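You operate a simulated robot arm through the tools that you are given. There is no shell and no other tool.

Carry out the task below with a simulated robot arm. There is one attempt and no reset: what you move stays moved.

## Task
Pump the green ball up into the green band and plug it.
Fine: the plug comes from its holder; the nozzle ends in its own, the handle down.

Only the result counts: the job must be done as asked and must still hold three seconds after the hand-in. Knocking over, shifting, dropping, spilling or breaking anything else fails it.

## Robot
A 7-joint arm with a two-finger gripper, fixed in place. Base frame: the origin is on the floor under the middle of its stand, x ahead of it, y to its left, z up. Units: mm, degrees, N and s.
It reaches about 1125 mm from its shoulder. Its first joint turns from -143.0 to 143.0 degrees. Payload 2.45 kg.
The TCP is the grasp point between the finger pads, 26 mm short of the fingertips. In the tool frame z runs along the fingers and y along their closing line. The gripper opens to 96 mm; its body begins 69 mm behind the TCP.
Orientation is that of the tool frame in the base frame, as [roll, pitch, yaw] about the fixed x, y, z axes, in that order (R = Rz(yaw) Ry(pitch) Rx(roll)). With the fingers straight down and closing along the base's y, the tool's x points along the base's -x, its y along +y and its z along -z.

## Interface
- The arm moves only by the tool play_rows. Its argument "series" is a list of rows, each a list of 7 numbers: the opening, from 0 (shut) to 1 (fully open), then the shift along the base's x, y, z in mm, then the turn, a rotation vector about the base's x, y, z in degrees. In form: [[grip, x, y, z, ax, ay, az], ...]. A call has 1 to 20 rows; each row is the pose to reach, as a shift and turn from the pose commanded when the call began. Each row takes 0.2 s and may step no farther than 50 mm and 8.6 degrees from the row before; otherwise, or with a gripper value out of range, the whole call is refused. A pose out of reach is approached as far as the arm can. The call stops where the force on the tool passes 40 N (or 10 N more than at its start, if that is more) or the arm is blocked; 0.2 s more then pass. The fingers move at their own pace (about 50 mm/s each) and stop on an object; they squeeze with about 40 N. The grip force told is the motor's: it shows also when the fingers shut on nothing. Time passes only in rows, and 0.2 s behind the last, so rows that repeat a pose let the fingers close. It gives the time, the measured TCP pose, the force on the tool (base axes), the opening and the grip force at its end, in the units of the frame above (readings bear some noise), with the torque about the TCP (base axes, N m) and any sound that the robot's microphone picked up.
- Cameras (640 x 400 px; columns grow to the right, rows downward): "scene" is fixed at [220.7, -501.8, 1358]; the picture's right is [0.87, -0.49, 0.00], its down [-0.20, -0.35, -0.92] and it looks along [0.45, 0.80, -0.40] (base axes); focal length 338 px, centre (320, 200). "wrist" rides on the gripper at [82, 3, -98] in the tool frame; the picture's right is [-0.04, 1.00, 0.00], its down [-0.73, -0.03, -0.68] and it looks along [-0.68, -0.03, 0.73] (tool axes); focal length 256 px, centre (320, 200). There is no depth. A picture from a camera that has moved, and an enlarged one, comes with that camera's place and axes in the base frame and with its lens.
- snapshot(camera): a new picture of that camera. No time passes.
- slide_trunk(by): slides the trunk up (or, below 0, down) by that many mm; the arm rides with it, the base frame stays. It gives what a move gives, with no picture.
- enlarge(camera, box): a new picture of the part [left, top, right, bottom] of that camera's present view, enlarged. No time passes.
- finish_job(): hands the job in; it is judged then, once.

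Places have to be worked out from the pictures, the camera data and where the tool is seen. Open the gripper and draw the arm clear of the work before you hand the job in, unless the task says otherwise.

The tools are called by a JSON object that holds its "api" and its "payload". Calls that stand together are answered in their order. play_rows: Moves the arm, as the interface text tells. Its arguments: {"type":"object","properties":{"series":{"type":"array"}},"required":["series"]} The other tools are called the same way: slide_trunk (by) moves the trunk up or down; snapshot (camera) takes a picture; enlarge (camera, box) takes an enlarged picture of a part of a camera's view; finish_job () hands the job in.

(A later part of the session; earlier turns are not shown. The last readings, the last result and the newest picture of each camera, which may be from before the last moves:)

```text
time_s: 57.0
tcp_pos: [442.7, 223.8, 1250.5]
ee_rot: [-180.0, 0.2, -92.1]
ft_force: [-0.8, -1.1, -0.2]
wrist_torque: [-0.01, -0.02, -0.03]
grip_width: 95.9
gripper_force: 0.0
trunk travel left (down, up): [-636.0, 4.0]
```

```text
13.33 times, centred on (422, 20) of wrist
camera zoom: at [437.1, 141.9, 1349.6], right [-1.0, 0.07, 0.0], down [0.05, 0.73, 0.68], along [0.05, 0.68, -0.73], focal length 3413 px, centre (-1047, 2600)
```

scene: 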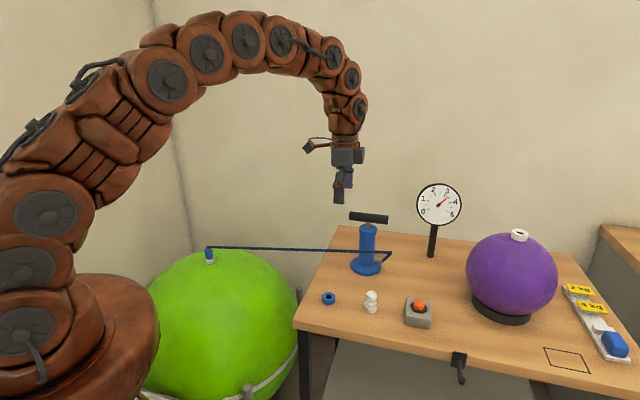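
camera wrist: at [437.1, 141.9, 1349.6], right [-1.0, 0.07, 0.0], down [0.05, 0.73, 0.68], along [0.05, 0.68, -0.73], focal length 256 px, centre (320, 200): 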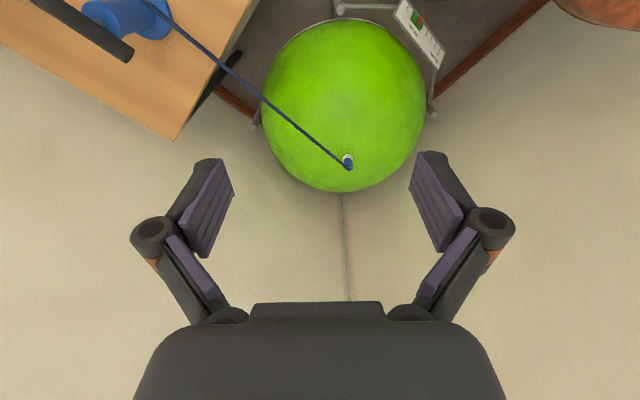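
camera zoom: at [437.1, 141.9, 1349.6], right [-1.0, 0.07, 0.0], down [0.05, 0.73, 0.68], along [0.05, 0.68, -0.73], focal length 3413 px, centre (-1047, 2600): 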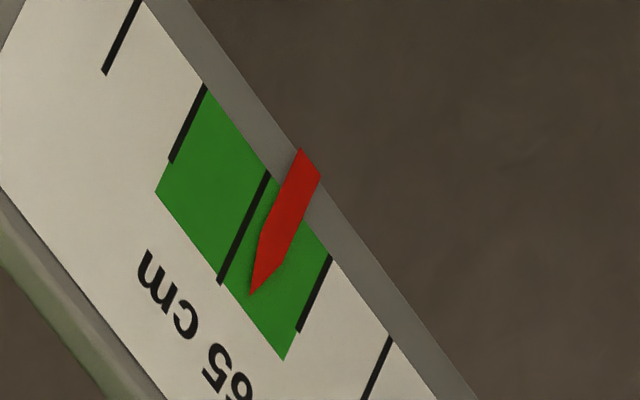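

The pointer reads ~64.6, in the band. But comparing valve heights, the open ball shrank ~4–5 mm between t=0 and t=23 s, so it leaks while unplugged; I want more reserve for the swap. I go back for one partial stroke (aim ≈65.6), first back to the side of the pump.

{"api": "play_rows", "payload": {"series": [[1, 12, -3, -12, 0, 0, -8], [1, 26, -6.5, -26, 0, 0, -16], [1, 40, -10, -40, 0, 0, -24], [1, 54, -13.5, -54, 0, 0, -32], [1, 68, -17, -68, 0, 0, -40], [1, 82, -20.5, -82, 0, 0, -48], [1, 96, -24, -96, 0, 0, -56], [1, 110, -27.5, -110, 0, 0, -64], [1, 124, -31, -124, 0, 0, -72], [1, 138, -34.5, -138, 0, 0, -80], [1, 152, -38, -152, 0, 0, -88], [1, 166, -41.5, -166, 0, 0, -96], [1, 180, -45, -180, 0, 0, -104], [1, 194, -48.5, -194, 0, 0, -112], [1, 208, -52, -206, 0, 0, -120], [1, 222, -56, -218, 0, 0, -128], [1, 222, -56, -218, 0, 0, -133], [1, 222, -56, -218, 0, 0, -133]]}}

{"api": "enlarge", "payload": {"camera": "scene", "box": [195, 235, 230, 270]}}

```text
time_s: 60.8
tcp_pos: [664.5, 165.4, 1035.1]
ee_rot: [179.9, 0.2, 134.9]
ft_force: [-0.3, 0.3, 0.8]
wrist_torque: [-0.01, -0.01, -0.01]
grip_width: 95.8
gripper_force: 0.0
trunk travel left (down, up): [-636.0, 4.0]
```

```text
11.43 times, centred on (212, 252) of scene
camera zoom: at [220.7, -501.8, 1358.0], right [0.87, -0.49, 0.0], down [-0.2, -0.35, -0.92], along [0.45, 0.8, -0.4], focal length 3863 px, centre (1549, -400)
```

zoom: 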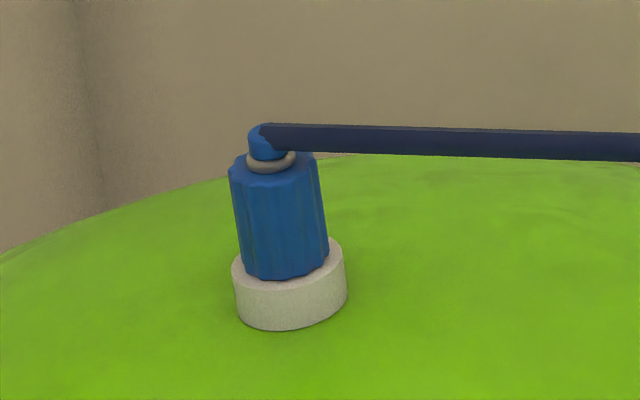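

No leak while the nozzle is on. I tilt again and move over the lowered bar, staying just above it.

{"api": "play_rows", "payload": {"series": [[1, 25, 4, -15, 4.2, -4.2, 0], [1, 50, 8, -30, 8.5, -8.4, 0], [1, 75, 12, -45, 8.5, -8.4, 0], [1, 98.5, 15.6, -58, 8.5, -8.4, 0], [1, 98.5, 15.6, -58, 8.5, -8.4, 0], [1, 98.5, 15.6, -58, 8.5, -8.4, 0]]}}

{"api": "snapshot", "payload": {"camera": "wrist"}}

{"api": "enlarge", "payload": {"camera": "scene", "box": [310, 150, 430, 270]}}

```text
time_s: 62.2
tcp_pos: [762.1, 180.6, 975.2]
ee_rot: [168.1, 0.0, 134.9]
ft_force: [-0.5, 0.6, -0.2]
wrist_torque: [0.01, 0.0, 0.02]
grip_width: 95.9
gripper_force: 0.1
trunk travel left (down, up): [-636.0, 4.0]
```

```text
taken
camera wrist: at [693.0, 226.8, 1073.1], right [0.72, 0.66, 0.21], down [0.4, -0.64, 0.66], along [0.57, -0.39, -0.72], focal length 256 px, centre (320, 200)
```

wrist: 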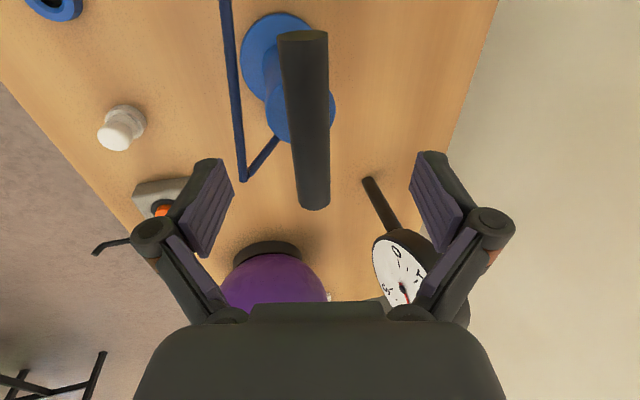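

```text
3.33 times, centred on (370, 210) of scene
camera zoom: at [220.7, -501.8, 1358.0], right [0.87, -0.49, 0.0], down [-0.2, -0.35, -0.92], along [0.45, 0.8, -0.4], focal length 1127 px, centre (153, 167)
```

zoom: 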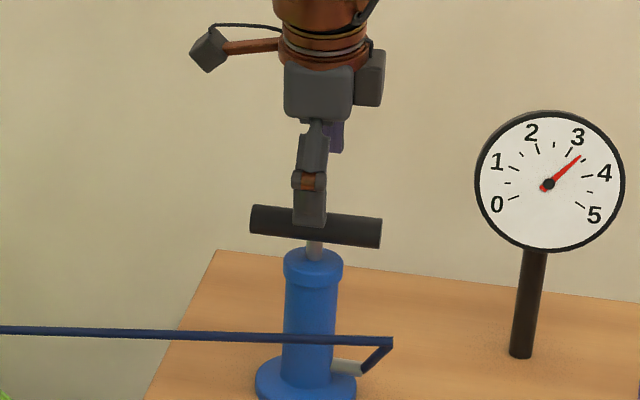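

The bar sits between the open fingers. I descend 40 mm and close on it.

{"api": "play_rows", "payload": {"series": [[1, 0.5, 0, -20, 0, 0, 0], [1, 0.5, 0, -40, 0, 0, 0], [1, 0.5, 0, -40, 0, 0, 0], [0.5, 0.5, 0, -40, 0, 0, 0], [0.1, 0.5, 0, -40, 0, 0, 0], [0.1, 0.5, 0, -40, 0, 0, 0], [0.1, 0.5, 0, -40, 0, 0, 0], [0.1, 0.5, 0, -40, 0, 0, 0], [0.1, 0.5, 0, -40, 0, 0, 0]]}}

{"api": "snapshot", "payload": {"camera": "wrist"}}

```text
time_s: 64.2
tcp_pos: [762.9, 182.6, 934.9]
ee_rot: [168.0, 0.1, 134.9]
ft_force: [-0.7, -0.9, 0.5]
wrist_torque: [0.05, -0.05, 0.03]
grip_width: 25.0
gripper_force: 45.1
trunk travel left (down, up): [-636.0, 4.0]
```

```text
taken
camera wrist: at [693.9, 228.5, 1033.3], right [0.72, 0.66, 0.21], down [0.4, -0.64, 0.66], along [0.57, -0.39, -0.72], focal length 256 px, centre (320, 200)
```

wrist: 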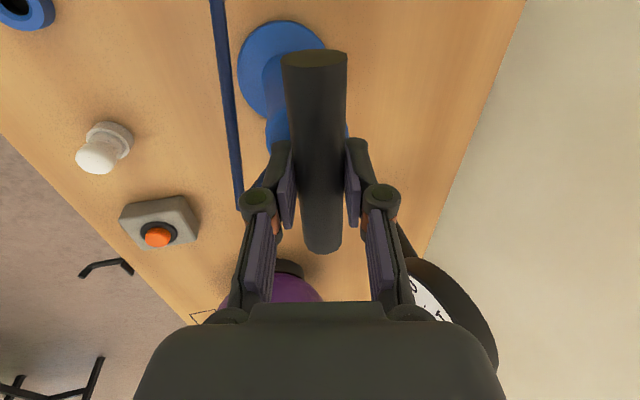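

Gripped cleanly. I raise the handle 66 mm and push it back down to the stop.

{"api": "play_rows", "payload": {"series": [[0.1, 0, 0, 8, 0, 0, 0], [0.1, 0, 0, 16, 0, 0, 0], [0.1, 0, 0, 26, 0, 0, 0], [0.1, 0, 0, 36, 0, 0, 0], [0.1, 0, 0, 46, 0, 0, 0], [0.1, 0, 0, 56, 0, 0, 0], [0.1, 0, 0, 66, 0, 0, 0], [0.1, 0, 0, 66, 0, 0, 0], [0.1, 0, 0, 56, 0, 0, 0], [0.1, 0, 0, 46, 0, 0, 0], [0.1, 0, 0, 36, 0, 0, 0], [0.1, 0, 0, 28, 0, 0, 0], [0.1, 0, 0, 20, 0, 0, 0], [0.1, 0, 0, 12, 0, 0, 0], [0.1, 0, 0, 5, 0, 0, 0], [0.1, 0, 0, 0, 0, 0, 0], [0.1, 0, 0, -1.5, 0, 0, 0], [0.1, 0, 0, -1.5, 0, 0, 0]]}}

{"api": "enlarge", "payload": {"camera": "scene", "box": [310, 150, 470, 270]}}

{"api": "enlarge", "payload": {"camera": "scene", "box": [195, 235, 230, 270]}}

{"api": "enlarge", "payload": {"camera": "scene", "box": [410, 178, 468, 230]}}

```text
time_s: 68.0
tcp_pos: [762.6, 181.8, 934.7]
ee_rot: [167.9, 0.2, 134.9]
ft_force: [6.3, 2.4, 11.6]
wrist_torque: [0.54, 0.31, 0.11]
grip_width: 24.7
gripper_force: 44.5
trunk travel left (down, up): [-636.0, 4.0]
heard: click, click
```

```text
3.33 times, centred on (390, 210) of scene
camera zoom: at [220.7, -501.8, 1358.0], right [0.87, -0.49, 0.0], down [-0.2, -0.35, -0.92], along [0.45, 0.8, -0.4], focal length 1127 px, centre (87, 167)
```

zoom: 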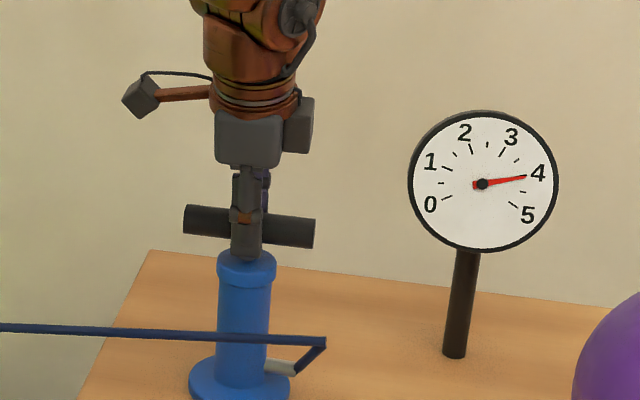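

```text
11.43 times, centred on (212, 252) of scene
camera zoom: at [220.7, -501.8, 1358.0], right [0.87, -0.49, 0.0], down [-0.2, -0.35, -0.92], along [0.45, 0.8, -0.4], focal length 3863 px, centre (1549, -400)
```

zoom: 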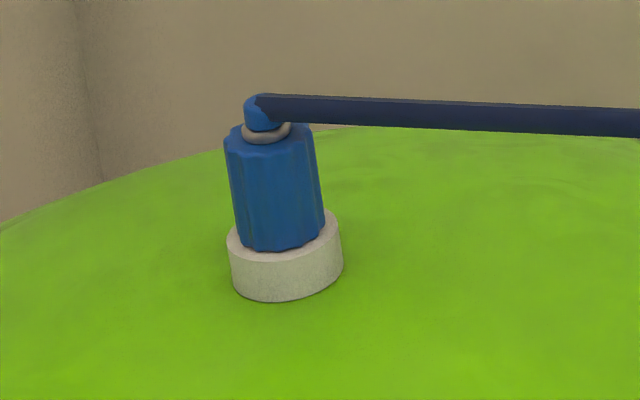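

```text
7.69 times, centred on (439, 204) of scene
camera zoom: at [220.7, -501.8, 1358.0], right [0.87, -0.49, 0.0], down [-0.2, -0.35, -0.92], along [0.45, 0.8, -0.4], focal length 2600 px, centre (-595, 169)
```

zoom: 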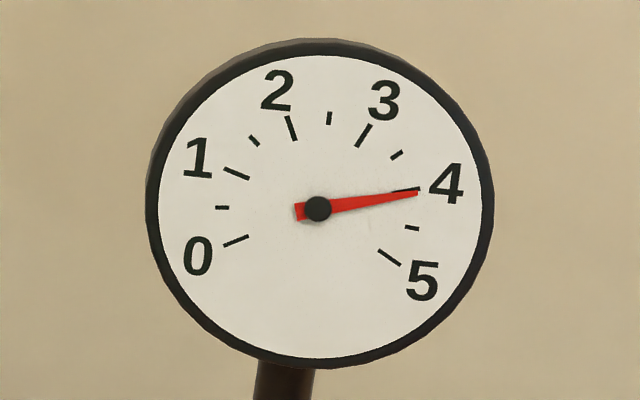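

Gauge ~4.05, the valve rose again by ~11 mm. I release the handle at the bottom, back off, and read the placard again.

{"api": "play_rows", "payload": {"series": [[0.1, 0, 0, 0.5, 0, 0, 0], [0.4, 0, 0, 0.5, 0, 0, 0], [0.8, 0, 0, 0.5, 0, 0, 0], [1, 0, 0, 0.5, 0, 0, 0], [1, 0, 0, 0.5, 0, 0, 0], [1, 0, 0, 0.5, 0, 0, 0], [1, 0, 0, 20, 0, 0, 0], [1, 0, 0, 50, 0, 0, 0], [1, 0, 0, 78, 0, 0, 0], [1, -25, -5, 78, 0, 0, 0], [1, -60, -10, 85, -4.2, 4.2, 0], [1, -100, -15, 100, -8.5, 8.4, 0], [1, -100, -15, 100, -8.5, 8.4, 0]]}}

{"api": "enlarge", "payload": {"camera": "scene", "box": [310, 170, 470, 290]}}

{"api": "play_rows", "payload": {"series": [[1, -14, 3.5, 14, 0, 0, 8], [1, -28, 7, 28, 0, 0, 16], [1, -42, 10.5, 42, 0, 0, 24], [1, -56, 14, 56, 0, 0, 32], [1, -70, 17.5, 70, 0, 0, 40], [1, -84, 21, 84, 0, 0, 48], [1, -98, 24.5, 98, 0, 0, 56], [1, -112, 28, 112, 0, 0, 64], [1, -126, 31.5, 126, 0, 0, 72], [1, -140, 35, 140, 0, 0, 80], [1, -154, 38.5, 154, 0, 0, 88], [1, -168, 42, 168, 0, 0, 96], [1, -182, 45.5, 182, 0, 0, 104], [1, -196, 49, 196, 0, 0, 112], [1, -210, 52.5, 208, 0, 0, 120], [1, -222, 56, 218, 0, 0, 128], [1, -222, 56, 218, 0, 0, 133], [1, -222, 56, 218, 0, 0, 133]]}}

{"api": "enlarge", "payload": {"camera": "wrist", "box": [380, 0, 460, 80]}}

{"api": "enlarge", "payload": {"camera": "wrist", "box": [400, 0, 435, 30]}}

```text
time_s: 70.8
tcp_pos: [663.1, 167.6, 1035.6]
ee_rot: [180.0, 0.3, 135.1]
ft_force: [-0.2, 0.2, 0.6]
wrist_torque: [0.01, -0.02, -0.01]
grip_width: 96.0
gripper_force: 0.0
trunk travel left (down, up): [-636.0, 4.0]
```

```text
3.33 times, centred on (390, 230) of scene
camera zoom: at [220.7, -501.8, 1358.0], right [0.87, -0.49, 0.0], down [-0.2, -0.35, -0.92], along [0.45, 0.8, -0.4], focal length 1127 px, centre (87, 100)
```

zoom: 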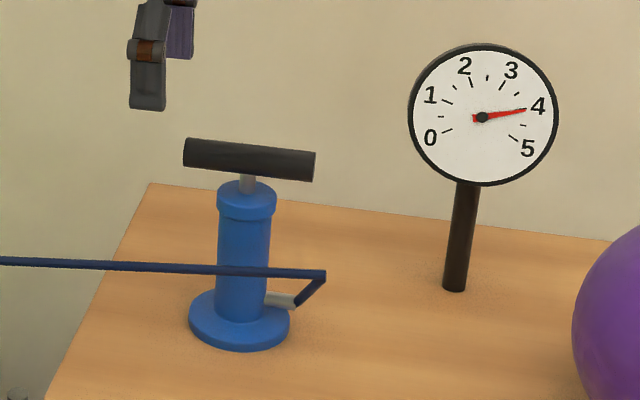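

```text
time_s: 74.6
tcp_pos: [440.4, 223.1, 1253.1]
ee_rot: [179.9, 0.2, -92.0]
ft_force: [-0.6, 0.2, 0.1]
wrist_torque: [0.01, 0.0, -0.02]
grip_width: 96.0
gripper_force: 0.1
trunk travel left (down, up): [-636.0, 4.0]
```

```text
5.00 times, centred on (420, 40) of wrist
camera zoom: at [435.8, 142.2, 1351.3], right [-1.0, 0.07, 0.0], down [0.05, 0.73, 0.68], along [0.05, 0.68, -0.73], focal length 1280 px, centre (-180, 1000)
```

zoom: 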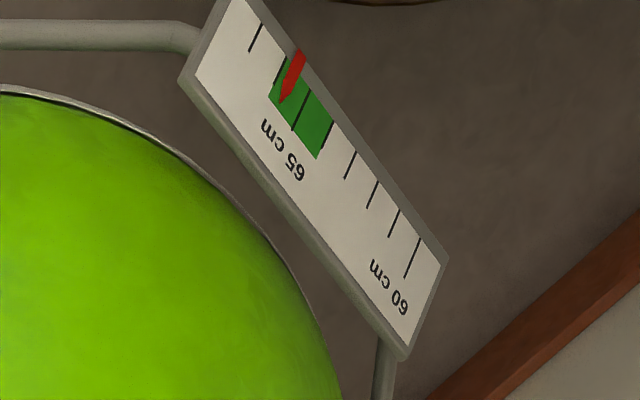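

```text
13.33 times, centred on (418, 15) of wrist
camera zoom: at [435.8, 142.2, 1351.3], right [-1.0, 0.07, 0.0], down [0.05, 0.73, 0.68], along [0.05, 0.68, -0.73], focal length 3413 px, centre (-980, 2667)
```

zoom: 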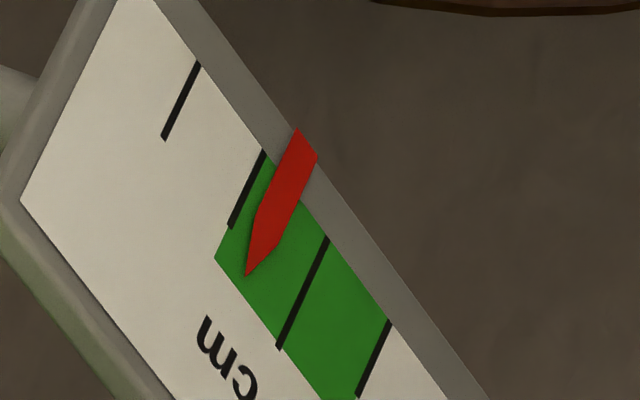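

The pointer now reads ~65.65: in the band with ~1.6 cm reserve against leaking during the swap, and the handle is down. I lower the trunk back to the proven height, then inspect the plug closely before touching the nozzle.

{"api": "slide_trunk", "payload": {"by": -85}}

{"api": "play_rows", "payload": {"series": [[1, 16, -15, -20, 0, 0, -8], [1, 32, -30, -40, 0, 0, -16], [1, 48, -45, -60, 0, 0, -24], [1, 64, -60, -80, 0, 0, -32], [1, 80, -75, -100, 0, 0, -40], [1, 96, -90, -120, 0, 0, -48], [1, 112, -105, -140, 0, 0, -56], [1, 128, -120, -160, 0, 0, -64], [1, 144, -135, -180, 0, 0, -72], [1, 160, -150, -200, 0, 0, -80], [1, 180, -165, -220, 0, 0, -88], [1, 205, -180, -245, 0, 0, -88], [1, 226, -196, -268, 0, 0, -88], [1, 226, -196, -268, 0, 0, -88], [1, 226, -196, -268, 0, 0, -88]]}}

{"api": "snapshot", "payload": {"camera": "wrist"}}

{"api": "snapshot", "payload": {"camera": "scene"}}

```text
time_s: 75.8
tcp_pos: [440.4, 223.9, 1168.2]
ee_rot: [179.9, 0.2, -92.0]
ft_force: [0.7, 0.0, 0.7]
wrist_torque: [0.02, -0.02, 0.0]
grip_width: 95.9
gripper_force: 0.0
trunk travel left (down, up): [-551.0, 89.0]
```

```text
time_s: 79.0
tcp_pos: [665.4, 27.3, 897.3]
ee_rot: [180.0, 0.2, 179.9]
ft_force: [0.8, -0.4, 0.5]
wrist_torque: [0.0, -0.01, -0.01]
grip_width: 95.9
gripper_force: 0.1
trunk travel left (down, up): [-551.0, 89.0]
```

```text
taken
camera wrist: at [584.7, 32.1, 996.8], right [0.04, 1.0, 0.0], down [0.73, -0.03, 0.68], along [0.68, -0.03, -0.73], focal length 256 px, centre (320, 200)
```

wrist: 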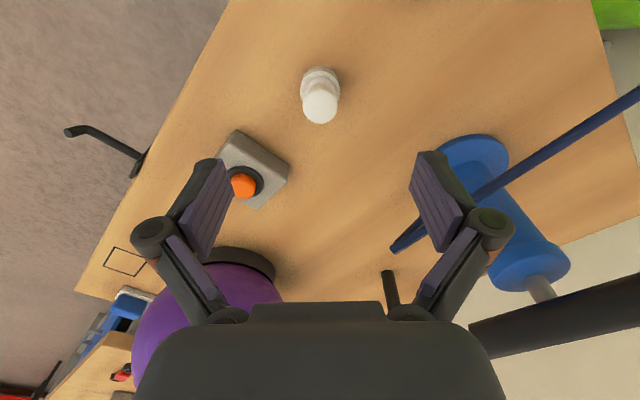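

```text
taken
```

scene: 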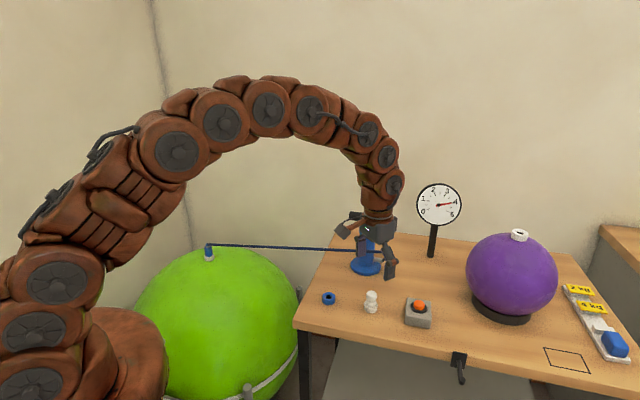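

I enlarge the plug in both views to fix its position.

{"api": "enlarge", "payload": {"camera": "wrist", "box": [280, 50, 360, 140]}}

{"api": "enlarge", "payload": {"camera": "scene", "box": [345, 275, 395, 325]}}

```text
4.44 times, centred on (320, 95) of wrist
camera zoom: at [584.7, 32.1, 996.8], right [0.04, 1.0, 0.0], down [0.73, -0.03, 0.68], along [0.68, -0.03, -0.73], focal length 1138 px, centre (320, 667)
```

zoom: 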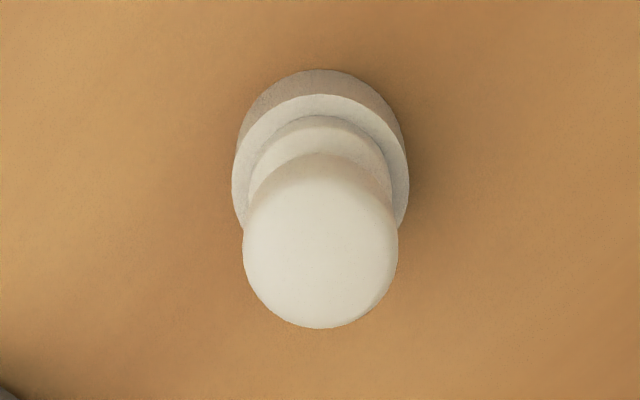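

```text
8.00 times, centred on (370, 300) of scene
camera zoom: at [220.7, -501.8, 1358.0], right [0.87, -0.49, 0.0], down [-0.2, -0.35, -0.92], along [0.45, 0.8, -0.4], focal length 2704 px, centre (-80, -600)
```

zoom: 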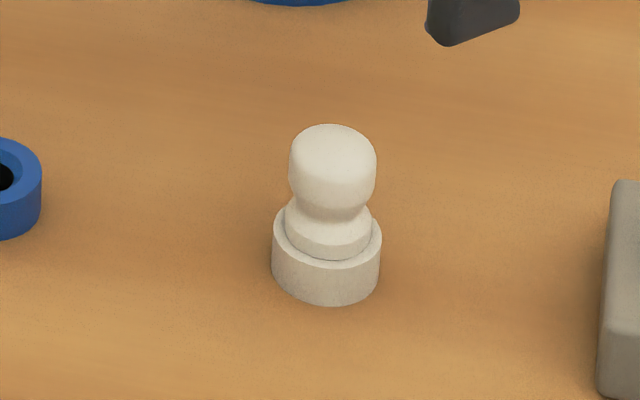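

The plug's head centre is at about (667.5, 28.3, 797), ~26 mm wide, well lined up with the gripper in y. Now I travel to above the nozzle on the ball to measure it there.

{"api": "play_rows", "payload": {"series": [[1, -18, 38, 0, 0, 0, 0], [1, -37, 76, 0, 0, 0, 0], [1, -56, 116, 0, 0, 0, 0], [1, -75, 155, 0, 0, 0, 0], [1, -94, 194, 0, 0, 0, 0], [1, -113, 233, 0, 0, 0, 0], [1, -132, 272, 0, 0, 0, 0], [1, -151, 311, 0, 0, 0, 0], [1, -170, 350, 0, 0, 0, 0], [1, -189, 390, 0, 0, 0, 0], [1, -208, 430, 0, 0, 0, 0], [1, -227, 469, 0, 0, 0, 0], [1, -246, 508, 0, 0, 0, 0], [1, -265, 547, 0, 0, 0, 0], [1, -281, 580, -10, 0, 0, 0], [1, -281, 580, -30, 0, 0, 0], [1, -281, 580, -30, 0, 0, 0], [1, -281, 580, -30, 0, 0, 0]]}}

{"api": "snapshot", "payload": {"camera": "wrist"}}

{"api": "enlarge", "payload": {"camera": "wrist", "box": [270, 30, 370, 130]}}

{"api": "enlarge", "payload": {"camera": "scene", "box": [185, 210, 240, 270]}}

```text
time_s: 82.8
tcp_pos: [387.1, 609.1, 866.0]
ee_rot: [180.0, 0.3, 180.0]
ft_force: [0.9, -0.2, -0.6]
wrist_torque: [-0.03, 0.01, 0.02]
grip_width: 96.1
gripper_force: 0.2
trunk travel left (down, up): [-551.0, 89.0]
```

```text
taken
camera wrist: at [305.8, 613.1, 966.4], right [0.04, 1.0, 0.0], down [0.73, -0.03, 0.68], along [0.68, -0.03, -0.73], focal length 256 px, centre (320, 200)
```

wrist: 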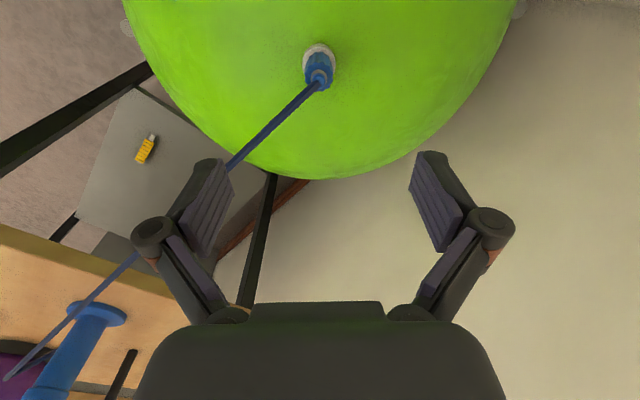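

```text
4.00 times, centred on (320, 80) of wrist
camera zoom: at [305.8, 613.1, 966.4], right [0.04, 1.0, 0.0], down [0.73, -0.03, 0.68], along [0.68, -0.03, -0.73], focal length 1024 px, centre (320, 680)
```

zoom: 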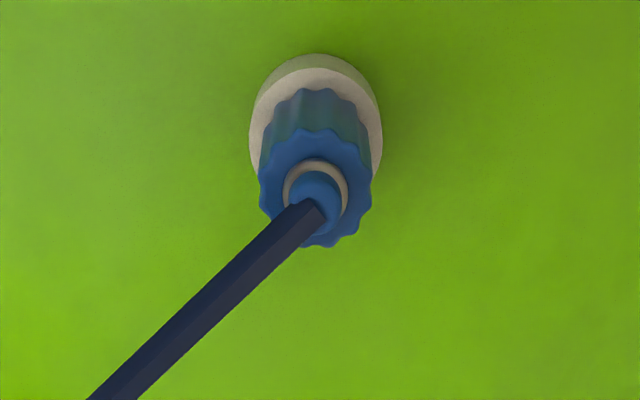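

```text
6.67 times, centred on (212, 240) of scene
camera zoom: at [220.7, -501.8, 1358.0], right [0.87, -0.49, 0.0], down [-0.2, -0.35, -0.92], along [0.45, 0.8, -0.4], focal length 2253 px, centre (1037, -67)
```

zoom: 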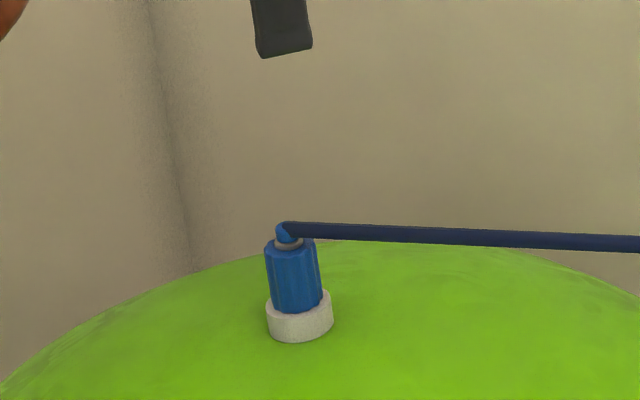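

The nozzle's axis on the ball is at about (382.7,608.3), body top z≈716, valve rim ≈681. I shift (−3.3, −1) and go down in stages to TCP≈711 (fingertips just above the rim).

{"api": "play_rows", "payload": {"series": [[1, -3.3, -1, -40, 0, 0, 0], [1, -3.3, -1, -80, 0, 0, 0], [1, -3.3, -1, -110, 0, 0, 0], [1, -3.3, -1, -135, 0, 0, 0], [0.6, -3.3, -1, -155, 0, 0, 0], [0.45, -3.3, -1, -155, 0, 0, 0], [0.45, -3.3, -1, -155, 0, 0, 0], [0.45, -3.3, -1, -155, 0, 0, 0]]}}

{"api": "snapshot", "payload": {"camera": "wrist"}}

{"api": "enlarge", "payload": {"camera": "wrist", "box": [250, 90, 390, 220]}}

{"api": "enlarge", "payload": {"camera": "scene", "box": [185, 220, 235, 270]}}

```text
time_s: 84.6
tcp_pos: [382.1, 608.3, 712.3]
ee_rot: [180.0, 0.2, -180.0]
ft_force: [-0.7, 0.6, 0.3]
wrist_torque: [-0.02, 0.01, -0.01]
grip_width: 43.2
gripper_force: 0.1
trunk travel left (down, up): [-551.0, 89.0]
```

```text
taken
camera wrist: at [302.1, 612.0, 811.5], right [0.04, 1.0, 0.0], down [0.73, -0.03, 0.68], along [0.68, -0.03, -0.73], focal length 256 px, centre (320, 200)
```

wrist: 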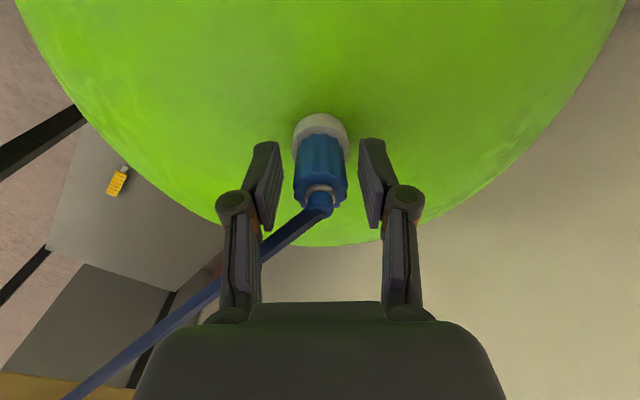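

```text
3.08 times, centred on (320, 155) of wrist
camera zoom: at [302.1, 612.0, 811.5], right [0.04, 1.0, 0.0], down [0.73, -0.03, 0.68], along [0.68, -0.03, -0.73], focal length 788 px, centre (320, 338)
```

zoom: 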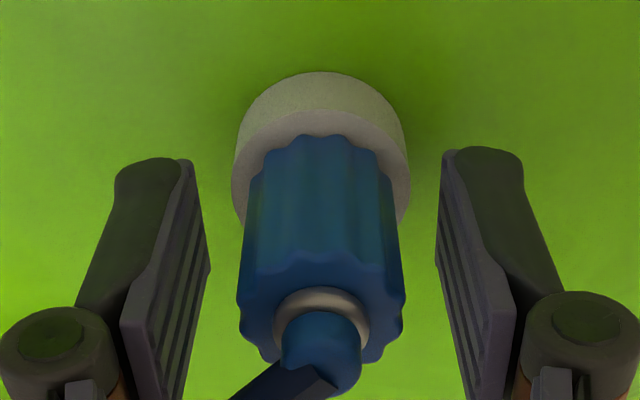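

```text
8.00 times, centred on (210, 245) of scene
camera zoom: at [220.7, -501.8, 1358.0], right [0.87, -0.49, 0.0], down [-0.2, -0.35, -0.92], along [0.45, 0.8, -0.4], focal length 2704 px, centre (1200, -160)
```

zoom: 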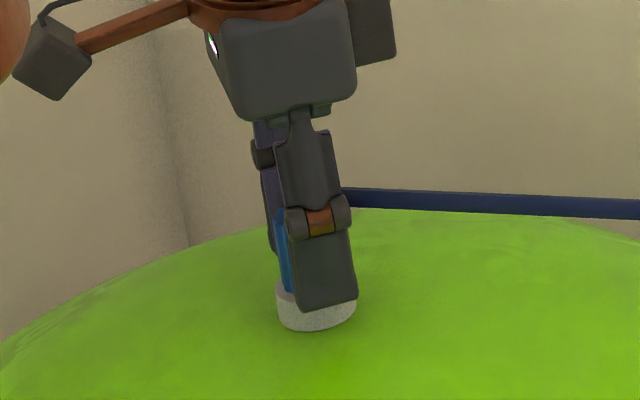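

Aligned, with the fingertips a few mm above the rim and the pads covering ~30 mm of the body. I close on the nozzle.

{"api": "play_rows", "payload": {"series": [[0.1, 0, 0, 0, 0, 0, 0], [0.1, 0, 0, 0, 0, 0, 0], [0.1, 0, 0, 0, 0, 0, 0], [0.1, 0, 0, 0, 0, 0, 0]]}}

{"api": "enlarge", "payload": {"camera": "wrist", "box": [250, 90, 390, 220]}}

{"api": "enlarge", "payload": {"camera": "scene", "box": [185, 220, 235, 270]}}

```text
time_s: 85.6
tcp_pos: [382.7, 608.1, 712.6]
ee_rot: [179.9, 0.2, -180.0]
ft_force: [-0.6, 2.4, 0.0]
wrist_torque: [0.05, -0.03, 0.03]
grip_width: 25.7
gripper_force: 40.0
trunk travel left (down, up): [-551.0, 89.0]
```

```text
3.08 times, centred on (320, 155) of wrist
camera zoom: at [302.1, 612.1, 811.5], right [0.04, 1.0, 0.0], down [0.73, -0.03, 0.68], along [0.68, -0.03, -0.73], focal length 788 px, centre (320, 338)
```

zoom: 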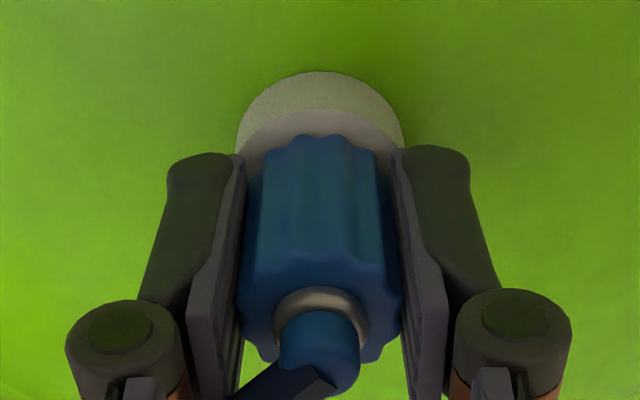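

```text
8.00 times, centred on (210, 245) of scene
camera zoom: at [220.7, -501.8, 1358.0], right [0.87, -0.49, 0.0], down [-0.2, -0.35, -0.92], along [0.45, 0.8, -0.4], focal length 2704 px, centre (1200, -160)
```

zoom: 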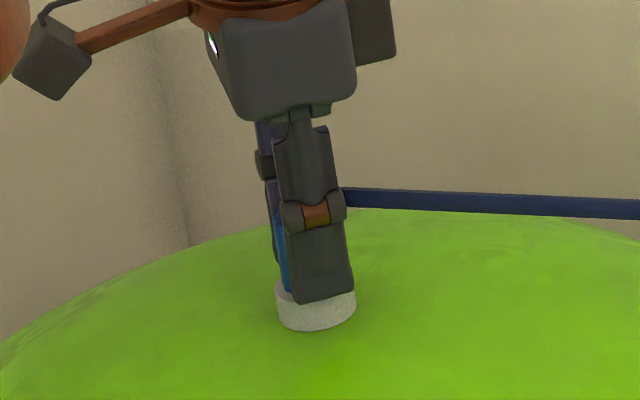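

Firm grip with almost no side load. I pull up gently by a few millimetres and read the force and gauge.

{"api": "play_rows", "payload": {"series": [[0.1, 0, 0, 1, 0, 0, 0], [0.1, 0, 0, 2, 0, 0, 0], [0.1, 0, 0, 3, 0, 0, 0]]}}

{"api": "enlarge", "payload": {"camera": "wrist", "box": [250, 90, 390, 220]}}

{"api": "enlarge", "payload": {"camera": "scene", "box": [410, 178, 468, 230]}}

```text
time_s: 86.4
tcp_pos: [384.5, 607.1, 717.0]
ee_rot: [-180.0, 0.3, 180.0]
ft_force: [-0.1, 0.1, 0.3]
wrist_torque: [-0.04, -0.04, -0.01]
grip_width: 25.4
gripper_force: 39.6
trunk travel left (down, up): [-551.0, 89.0]
```

```text
3.08 times, centred on (320, 155) of wrist
camera zoom: at [302.3, 611.1, 815.3], right [0.04, 1.0, 0.0], down [0.73, -0.03, 0.68], along [0.68, -0.03, -0.73], focal length 788 px, centre (320, 338)
```

zoom: 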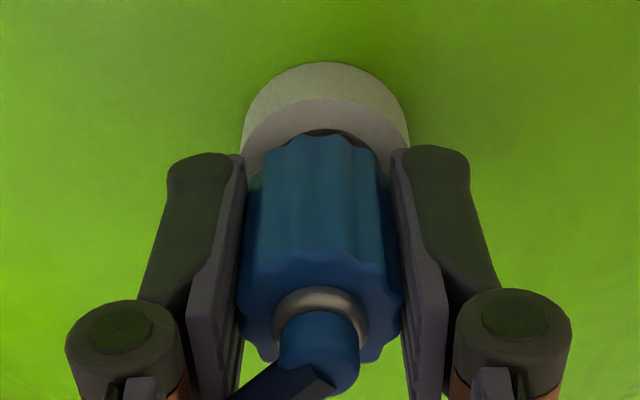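

```text
7.69 times, centred on (439, 204) of scene
camera zoom: at [220.7, -501.8, 1358.0], right [0.87, -0.49, 0.0], down [-0.2, -0.35, -0.92], along [0.45, 0.8, -0.4], focal length 2600 px, centre (-595, 169)
```

zoom: 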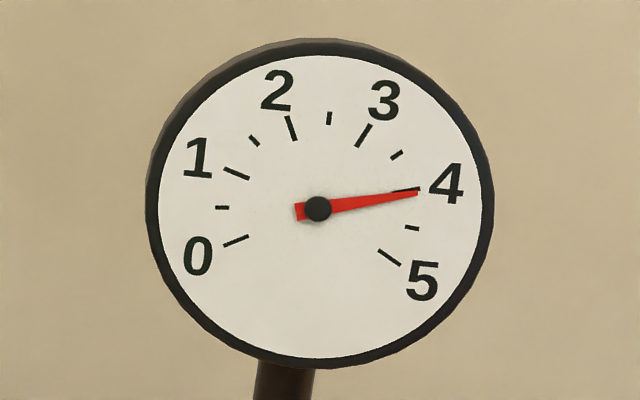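

The nozzle comes out freely with no slip. From now on the ball may leak, so I carry the nozzle quickly over to its holder.

{"api": "play_rows", "payload": {"series": [[0.1, 0, 0, 20, 0, 0, 0], [0.1, 12, -28, 45, 0, 0, 0], [0.1, 28, -67, 68, 0, 0, 0], [0.1, 44, -106, 91, 0, 0, 0], [0.1, 60, -145, 114, 0, 0, 0], [0.1, 76, -184, 134, 0, 0, 0], [0.1, 94, -229, 134, 0, 0, 0], [0.1, 112, -273, 134, 0, 0, 0], [0.1, 130, -317, 134, 0, 0, 0], [0.1, 148, -361, 134, 0, 0, 0], [0.1, 166, -405, 134, 0, 0, 0], [0.1, 184, -449, 134, 0, 0, 0], [0.1, 200, -487, 134, 0, 0, 0], [0.1, 205.9, -501, 130, 0, 0, 0], [0.1, 205.9, -501, 125, 0, 0, 0]]}}

{"api": "snapshot", "payload": {"camera": "wrist"}}

{"api": "enlarge", "payload": {"camera": "wrist", "box": [260, 80, 380, 210]}}

{"api": "enlarge", "payload": {"camera": "scene", "box": [310, 255, 360, 310]}}

{"api": "enlarge", "payload": {"camera": "scene", "box": [195, 235, 230, 270]}}

```text
time_s: 89.6
tcp_pos: [588.6, 104.9, 842.2]
ee_rot: [-179.9, 0.2, 179.9]
ft_force: [0.1, -0.2, -0.1]
wrist_torque: [-0.01, 0.03, -0.01]
grip_width: 25.7
gripper_force: 40.4
trunk travel left (down, up): [-551.0, 89.0]
```

```text
taken
camera wrist: at [507.4, 109.4, 941.5], right [0.04, 1.0, 0.0], down [0.73, -0.03, 0.68], along [0.68, -0.03, -0.73], focal length 256 px, centre (320, 200)
```

wrist: 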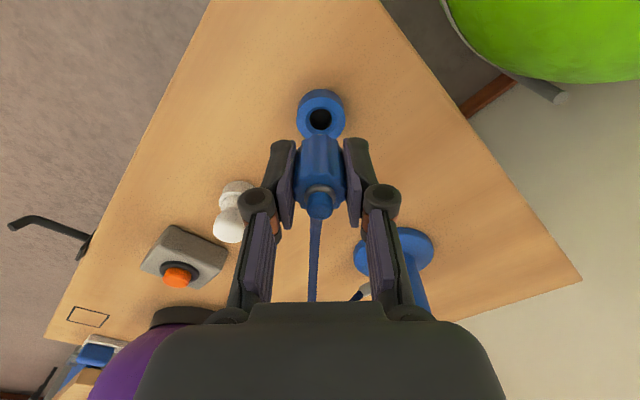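

```text
3.08 times, centred on (320, 145) of wrist
camera zoom: at [507.4, 109.4, 941.5], right [0.04, 1.0, 0.0], down [0.73, -0.03, 0.68], along [0.68, -0.03, -0.73], focal length 788 px, centre (320, 369)
```

zoom: 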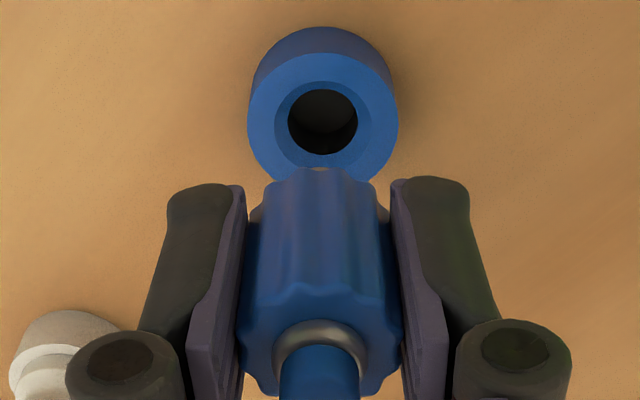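

```text
7.27 times, centred on (335, 282) of scene
camera zoom: at [220.7, -501.8, 1358.0], right [0.87, -0.49, 0.0], down [-0.2, -0.35, -0.92], along [0.45, 0.8, -0.4], focal length 2458 px, centre (211, -400)
```

zoom: 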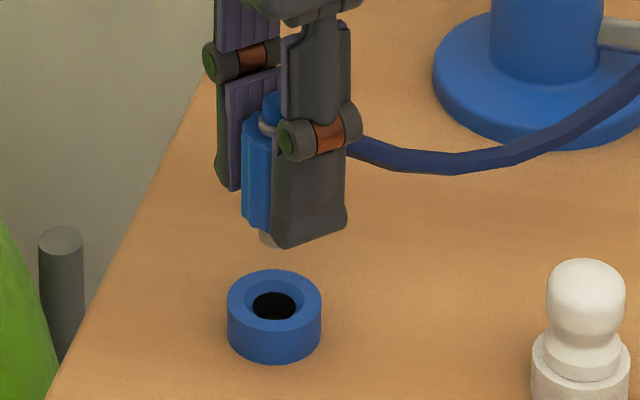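

```text
11.43 times, centred on (212, 252) of scene
camera zoom: at [220.7, -501.8, 1358.0], right [0.87, -0.49, 0.0], down [-0.2, -0.35, -0.92], along [0.45, 0.8, -0.4], focal length 3863 px, centre (1549, -400)
```

zoom: 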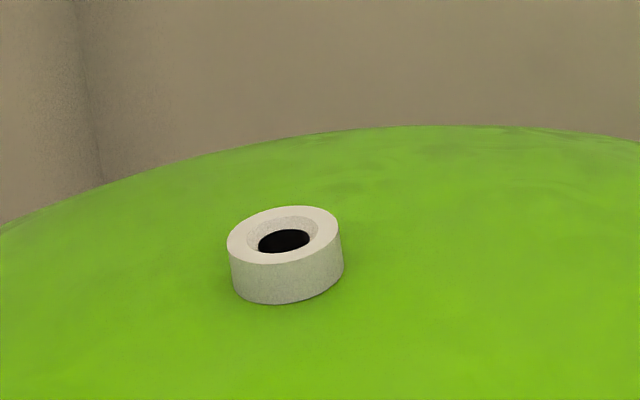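

The leak is slow (~0.8 mm in 3 s). The nozzle is within ~1 mm of the holder's axis; I lower it in.

{"api": "play_rows", "payload": {"series": [[0.1, -0.2, 0.5, -14, 0, 0, 0], [0.1, -0.2, 0.5, -24, 0, 0, 0], [0.1, -0.2, 0.5, -31, 0, 0, 0], [0.1, -0.2, 0.5, -36, 0, 0, 0], [0.1, -0.2, 0.5, -38, 0, 0, 0]]}}

{"api": "enlarge", "payload": {"camera": "wrist", "box": [260, 80, 380, 210]}}

{"api": "enlarge", "payload": {"camera": "scene", "box": [310, 255, 360, 310]}}

```text
time_s: 90.8
tcp_pos: [588.0, 104.9, 804.4]
ee_rot: [-180.0, 0.2, -180.0]
ft_force: [-2.4, 1.5, 0.4]
wrist_torque: [0.09, 0.05, -0.03]
grip_width: 25.7
gripper_force: 40.0
trunk travel left (down, up): [-551.0, 89.0]
```

```text
3.08 times, centred on (320, 145) of wrist
camera zoom: at [507.5, 109.3, 903.3], right [0.04, 1.0, 0.0], down [0.73, -0.03, 0.68], along [0.68, -0.03, -0.73], focal length 788 px, centre (320, 369)
```

zoom: 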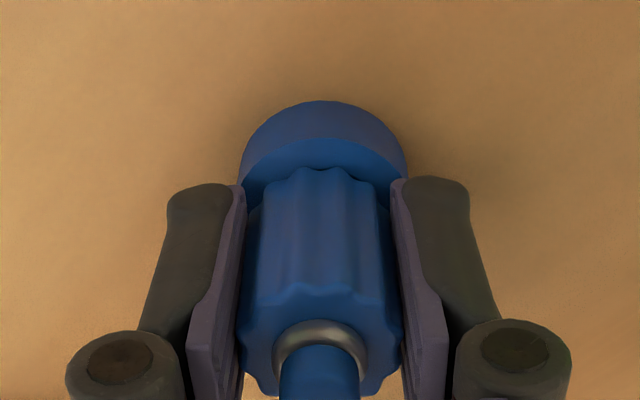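

```text
7.27 times, centred on (335, 282) of scene
camera zoom: at [220.7, -501.8, 1358.0], right [0.87, -0.49, 0.0], down [-0.2, -0.35, -0.92], along [0.45, 0.8, -0.4], focal length 2458 px, centre (211, -400)
```

zoom: 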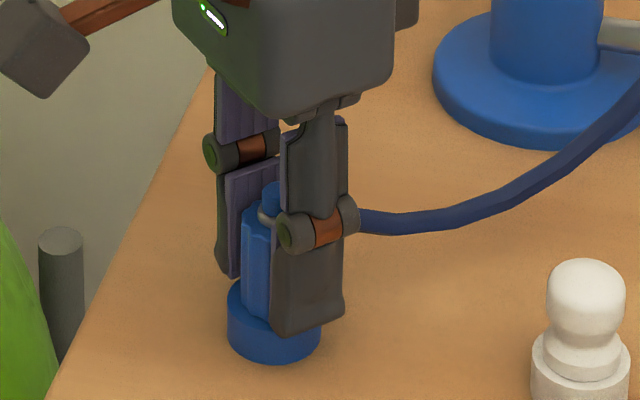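

The tip is in the hole with no resistance yet. I push 2–3 mm further to seat it.

{"api": "play_rows", "payload": {"series": [[0.1, 0, 0, -1.5, 0, 0, 0], [0.1, 0, 0, -3, 0, 0, 0]]}}

{"api": "enlarge", "payload": {"camera": "wrist", "box": [260, 80, 380, 210]}}

{"api": "enlarge", "payload": {"camera": "scene", "box": [310, 255, 360, 310]}}

```text
time_s: 91.4
tcp_pos: [587.7, 106.1, 804.5]
ee_rot: [179.9, 0.4, 179.9]
ft_force: [-8.0, 5.4, 27.0]
wrist_torque: [0.12, 0.29, 0.08]
grip_width: 25.3
gripper_force: 39.8
trunk travel left (down, up): [-551.0, 89.0]
```

```text
3.08 times, centred on (320, 145) of wrist
camera zoom: at [506.7, 109.9, 902.0], right [0.04, 1.0, 0.0], down [0.73, -0.03, 0.68], along [0.68, -0.03, -0.73], focal length 788 px, centre (320, 369)
```

zoom: 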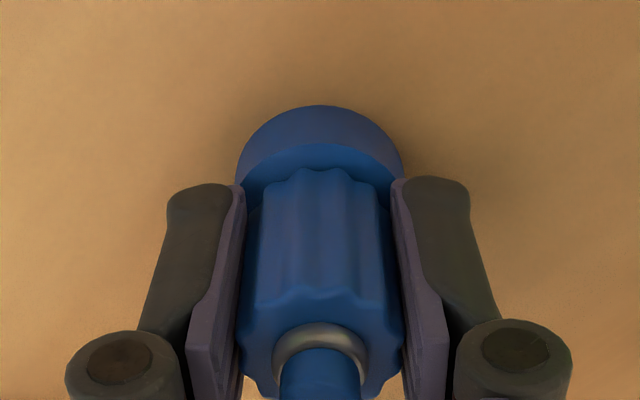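

```text
7.27 times, centred on (335, 282) of scene
camera zoom: at [220.7, -501.8, 1358.0], right [0.87, -0.49, 0.0], down [-0.2, -0.35, -0.92], along [0.45, 0.8, -0.4], focal length 2458 px, centre (211, -400)
```

zoom: 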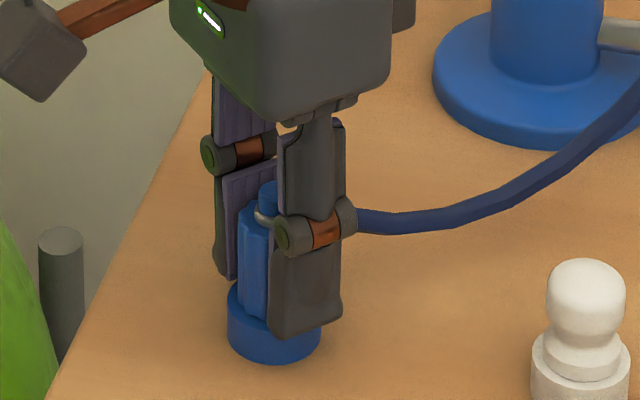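

27 N axial: it is seated at the original height. I release it, rise, and go straight to the plug with the fingers half open.

{"api": "play_rows", "payload": {"series": [[0.5, 0, 0, 2, 0, 0, 0], [0.5, 0, 0, 2, 0, 0, 0], [0.5, 0, 0, 25, 0, 0, 0], [0.5, 0, 0, 66, 0, 0, 0], [0.5, 27, -26, 66, 0, 0, 0], [0.5, 55, -53, 66, 0, 0, 0], [0.5, 79.8, -77.7, 60, 0, 0, 0], [0.5, 79.8, -77.7, 30, 0, 0, 0], [0.5, 79.8, -77.7, 30, 0, 0, 0]]}}

{"api": "enlarge", "payload": {"camera": "wrist", "box": [240, 60, 400, 220]}}

{"api": "enlarge", "payload": {"camera": "scene", "box": [310, 245, 400, 325]}}

{"api": "enlarge", "payload": {"camera": "scene", "box": [195, 235, 230, 270]}}

```text
time_s: 93.4
tcp_pos: [668.7, 28.0, 830.6]
ee_rot: [180.0, 0.2, -180.0]
ft_force: [0.7, 0.7, -0.3]
wrist_torque: [-0.01, 0.02, -0.02]
grip_width: 48.0
gripper_force: 0.0
trunk travel left (down, up): [-551.0, 89.0]
```

```text
2.50 times, centred on (320, 140) of wrist
camera zoom: at [587.2, 31.5, 929.5], right [0.04, 1.0, 0.0], down [0.73, -0.03, 0.68], along [0.68, -0.03, -0.73], focal length 640 px, centre (320, 350)
```

zoom: 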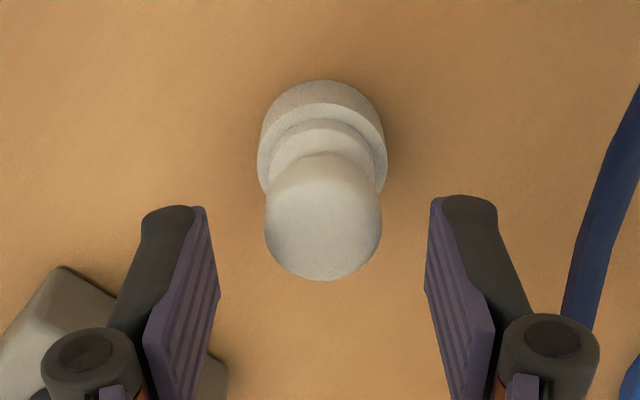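

```text
5.00 times, centred on (355, 285) of scene
camera zoom: at [220.7, -501.8, 1358.0], right [0.87, -0.49, 0.0], down [-0.2, -0.35, -0.92], along [0.45, 0.8, -0.4], focal length 1690 px, centre (145, -225)
```

zoom: 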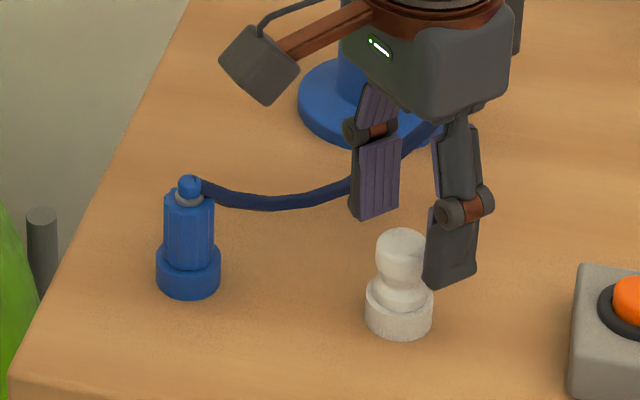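

```text
11.43 times, centred on (212, 252) of scene
camera zoom: at [220.7, -501.8, 1358.0], right [0.87, -0.49, 0.0], down [-0.2, -0.35, -0.92], along [0.45, 0.8, -0.4], focal length 3863 px, centre (1549, -400)
```

zoom: 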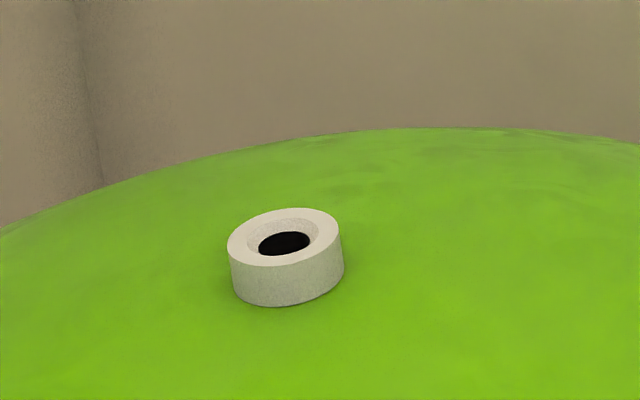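

The nozzle stands upright in its holder; the ball's leak is ~0.3 mm/s. The plug is 0.8 mm toward +y; I correct, descend to z≈803, and close.

{"api": "play_rows", "payload": {"series": [[0.5, 0, 0.8, -15, 0, 0, 0], [0.5, 0, 0.8, -27, 0, 0, 0], [0.1, 0, 0.8, -27, 0, 0, 0], [0.1, 0, 0.8, -27, 0, 0, 0], [0.1, 0, 0.8, -27, 0, 0, 0]]}}

{"api": "enlarge", "payload": {"camera": "wrist", "box": [240, 80, 400, 220]}}

{"api": "enlarge", "payload": {"camera": "scene", "box": [340, 255, 400, 325]}}

```text
time_s: 94.6
tcp_pos: [665.8, 28.3, 803.0]
ee_rot: [179.9, 0.2, -180.0]
ft_force: [-1.2, -3.3, 3.4]
wrist_torque: [-0.07, 0.05, 0.02]
grip_width: 25.1
gripper_force: 39.9
trunk travel left (down, up): [-551.0, 89.0]
```

```text
2.86 times, centred on (320, 150) of wrist
camera zoom: at [586.4, 32.3, 902.9], right [0.04, 1.0, 0.0], down [0.73, -0.03, 0.68], along [0.68, -0.03, -0.73], focal length 731 px, centre (320, 343)
```

zoom: 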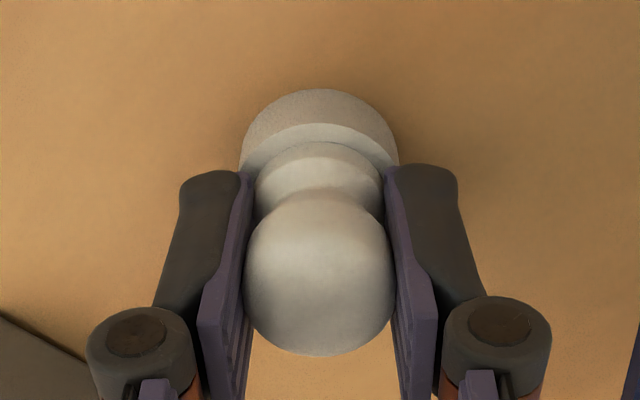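

```text
5.71 times, centred on (370, 290) of scene
camera zoom: at [220.7, -501.8, 1358.0], right [0.87, -0.49, 0.0], down [-0.2, -0.35, -0.92], along [0.45, 0.8, -0.4], focal length 1931 px, centre (34, -314)
```

zoom: 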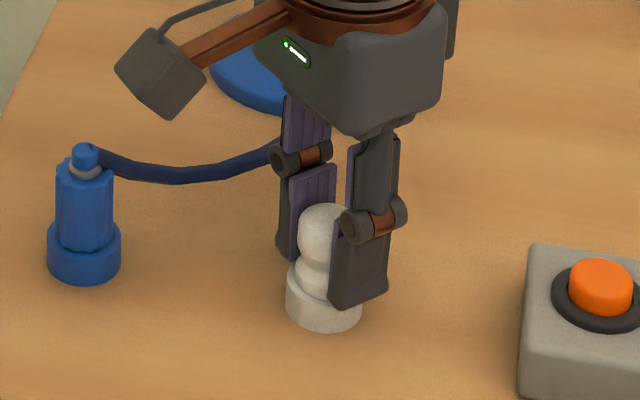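

The plug's head is gripped (25.1 mm, 40 N). I lift it gently at first, then carry it over the hose and across to hover above the valve.

{"api": "play_rows", "payload": {"series": [[0.1, 0, 0, 2, 0, 0, 0], [0.1, 0, 0, 5, 0, 0, 0], [0.1, 0, 0, 13, 0, 0, 0], [0.1, 0, 0, 36, 0, 0, 0], [0.1, 0, 0, 70, 0, 0, 0], [0.1, -20, 41, 75, 0, 0, 0], [0.1, -41, 83, 78, 0, 0, 0], [0.1, -62, 126, 78, 0, 0, 0], [0.1, -83, 169, 78, 0, 0, 0], [0.1, -104, 212, 78, 0, 0, 0], [0.1, -125, 255, 72, 0, 0, 0], [0.1, -146, 298, 63, 0, 0, 0], [0.1, -166, 339, 51, 0, 0, 0], [0.1, -186, 380, 37, 0, 0, 0], [0.1, -206, 421, 22, 0, 0, 0], [0.1, -226, 462, 7, 0, 0, 0], [0.1, -246, 503, -8, 0, 0, 0], [0.1, -266, 543, -23, 0, 0, 0], [0.1, -284, 579.5, -40, 0, 0, 0], [0.1, -284.2, 579.9, -56, 0, 0, 0]]}}

{"api": "enlarge", "payload": {"camera": "wrist", "box": [240, 70, 400, 220]}}

{"api": "enlarge", "payload": {"camera": "scene", "box": [185, 220, 235, 270]}}

{"api": "snapshot", "payload": {"camera": "scene"}}

```text
time_s: 98.8
tcp_pos: [386.2, 609.5, 746.8]
ee_rot: [-179.9, 0.2, 179.9]
ft_force: [0.8, 0.6, 0.1]
wrist_torque: [0.01, 0.0, 0.01]
grip_width: 24.9
gripper_force: 40.4
trunk travel left (down, up): [-551.0, 89.0]
```

```text
2.67 times, centred on (320, 145) of wrist
camera zoom: at [305.4, 613.4, 846.5], right [0.04, 1.0, 0.0], down [0.73, -0.03, 0.68], along [0.68, -0.03, -0.73], focal length 683 px, centre (320, 347)
```

zoom: 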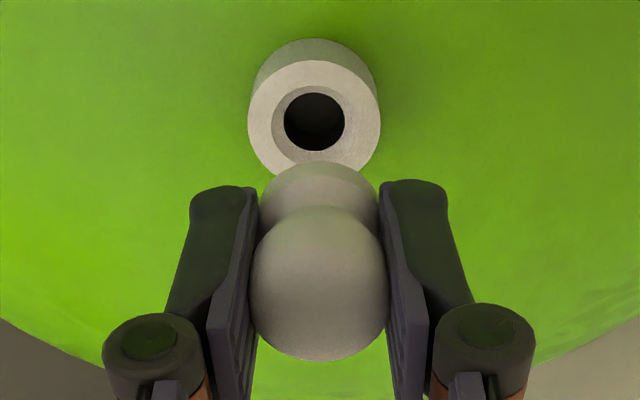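

```text
8.00 times, centred on (210, 245) of scene
camera zoom: at [220.7, -501.8, 1358.0], right [0.87, -0.49, 0.0], down [-0.2, -0.35, -0.92], along [0.45, 0.8, -0.4], focal length 2704 px, centre (1200, -160)
```

zoom: 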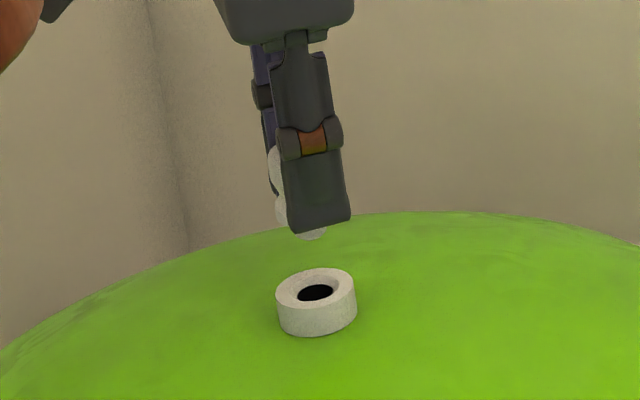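

```text
taken
```

scene: 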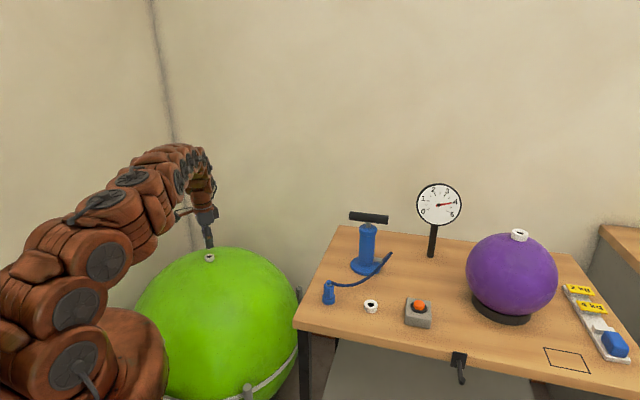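

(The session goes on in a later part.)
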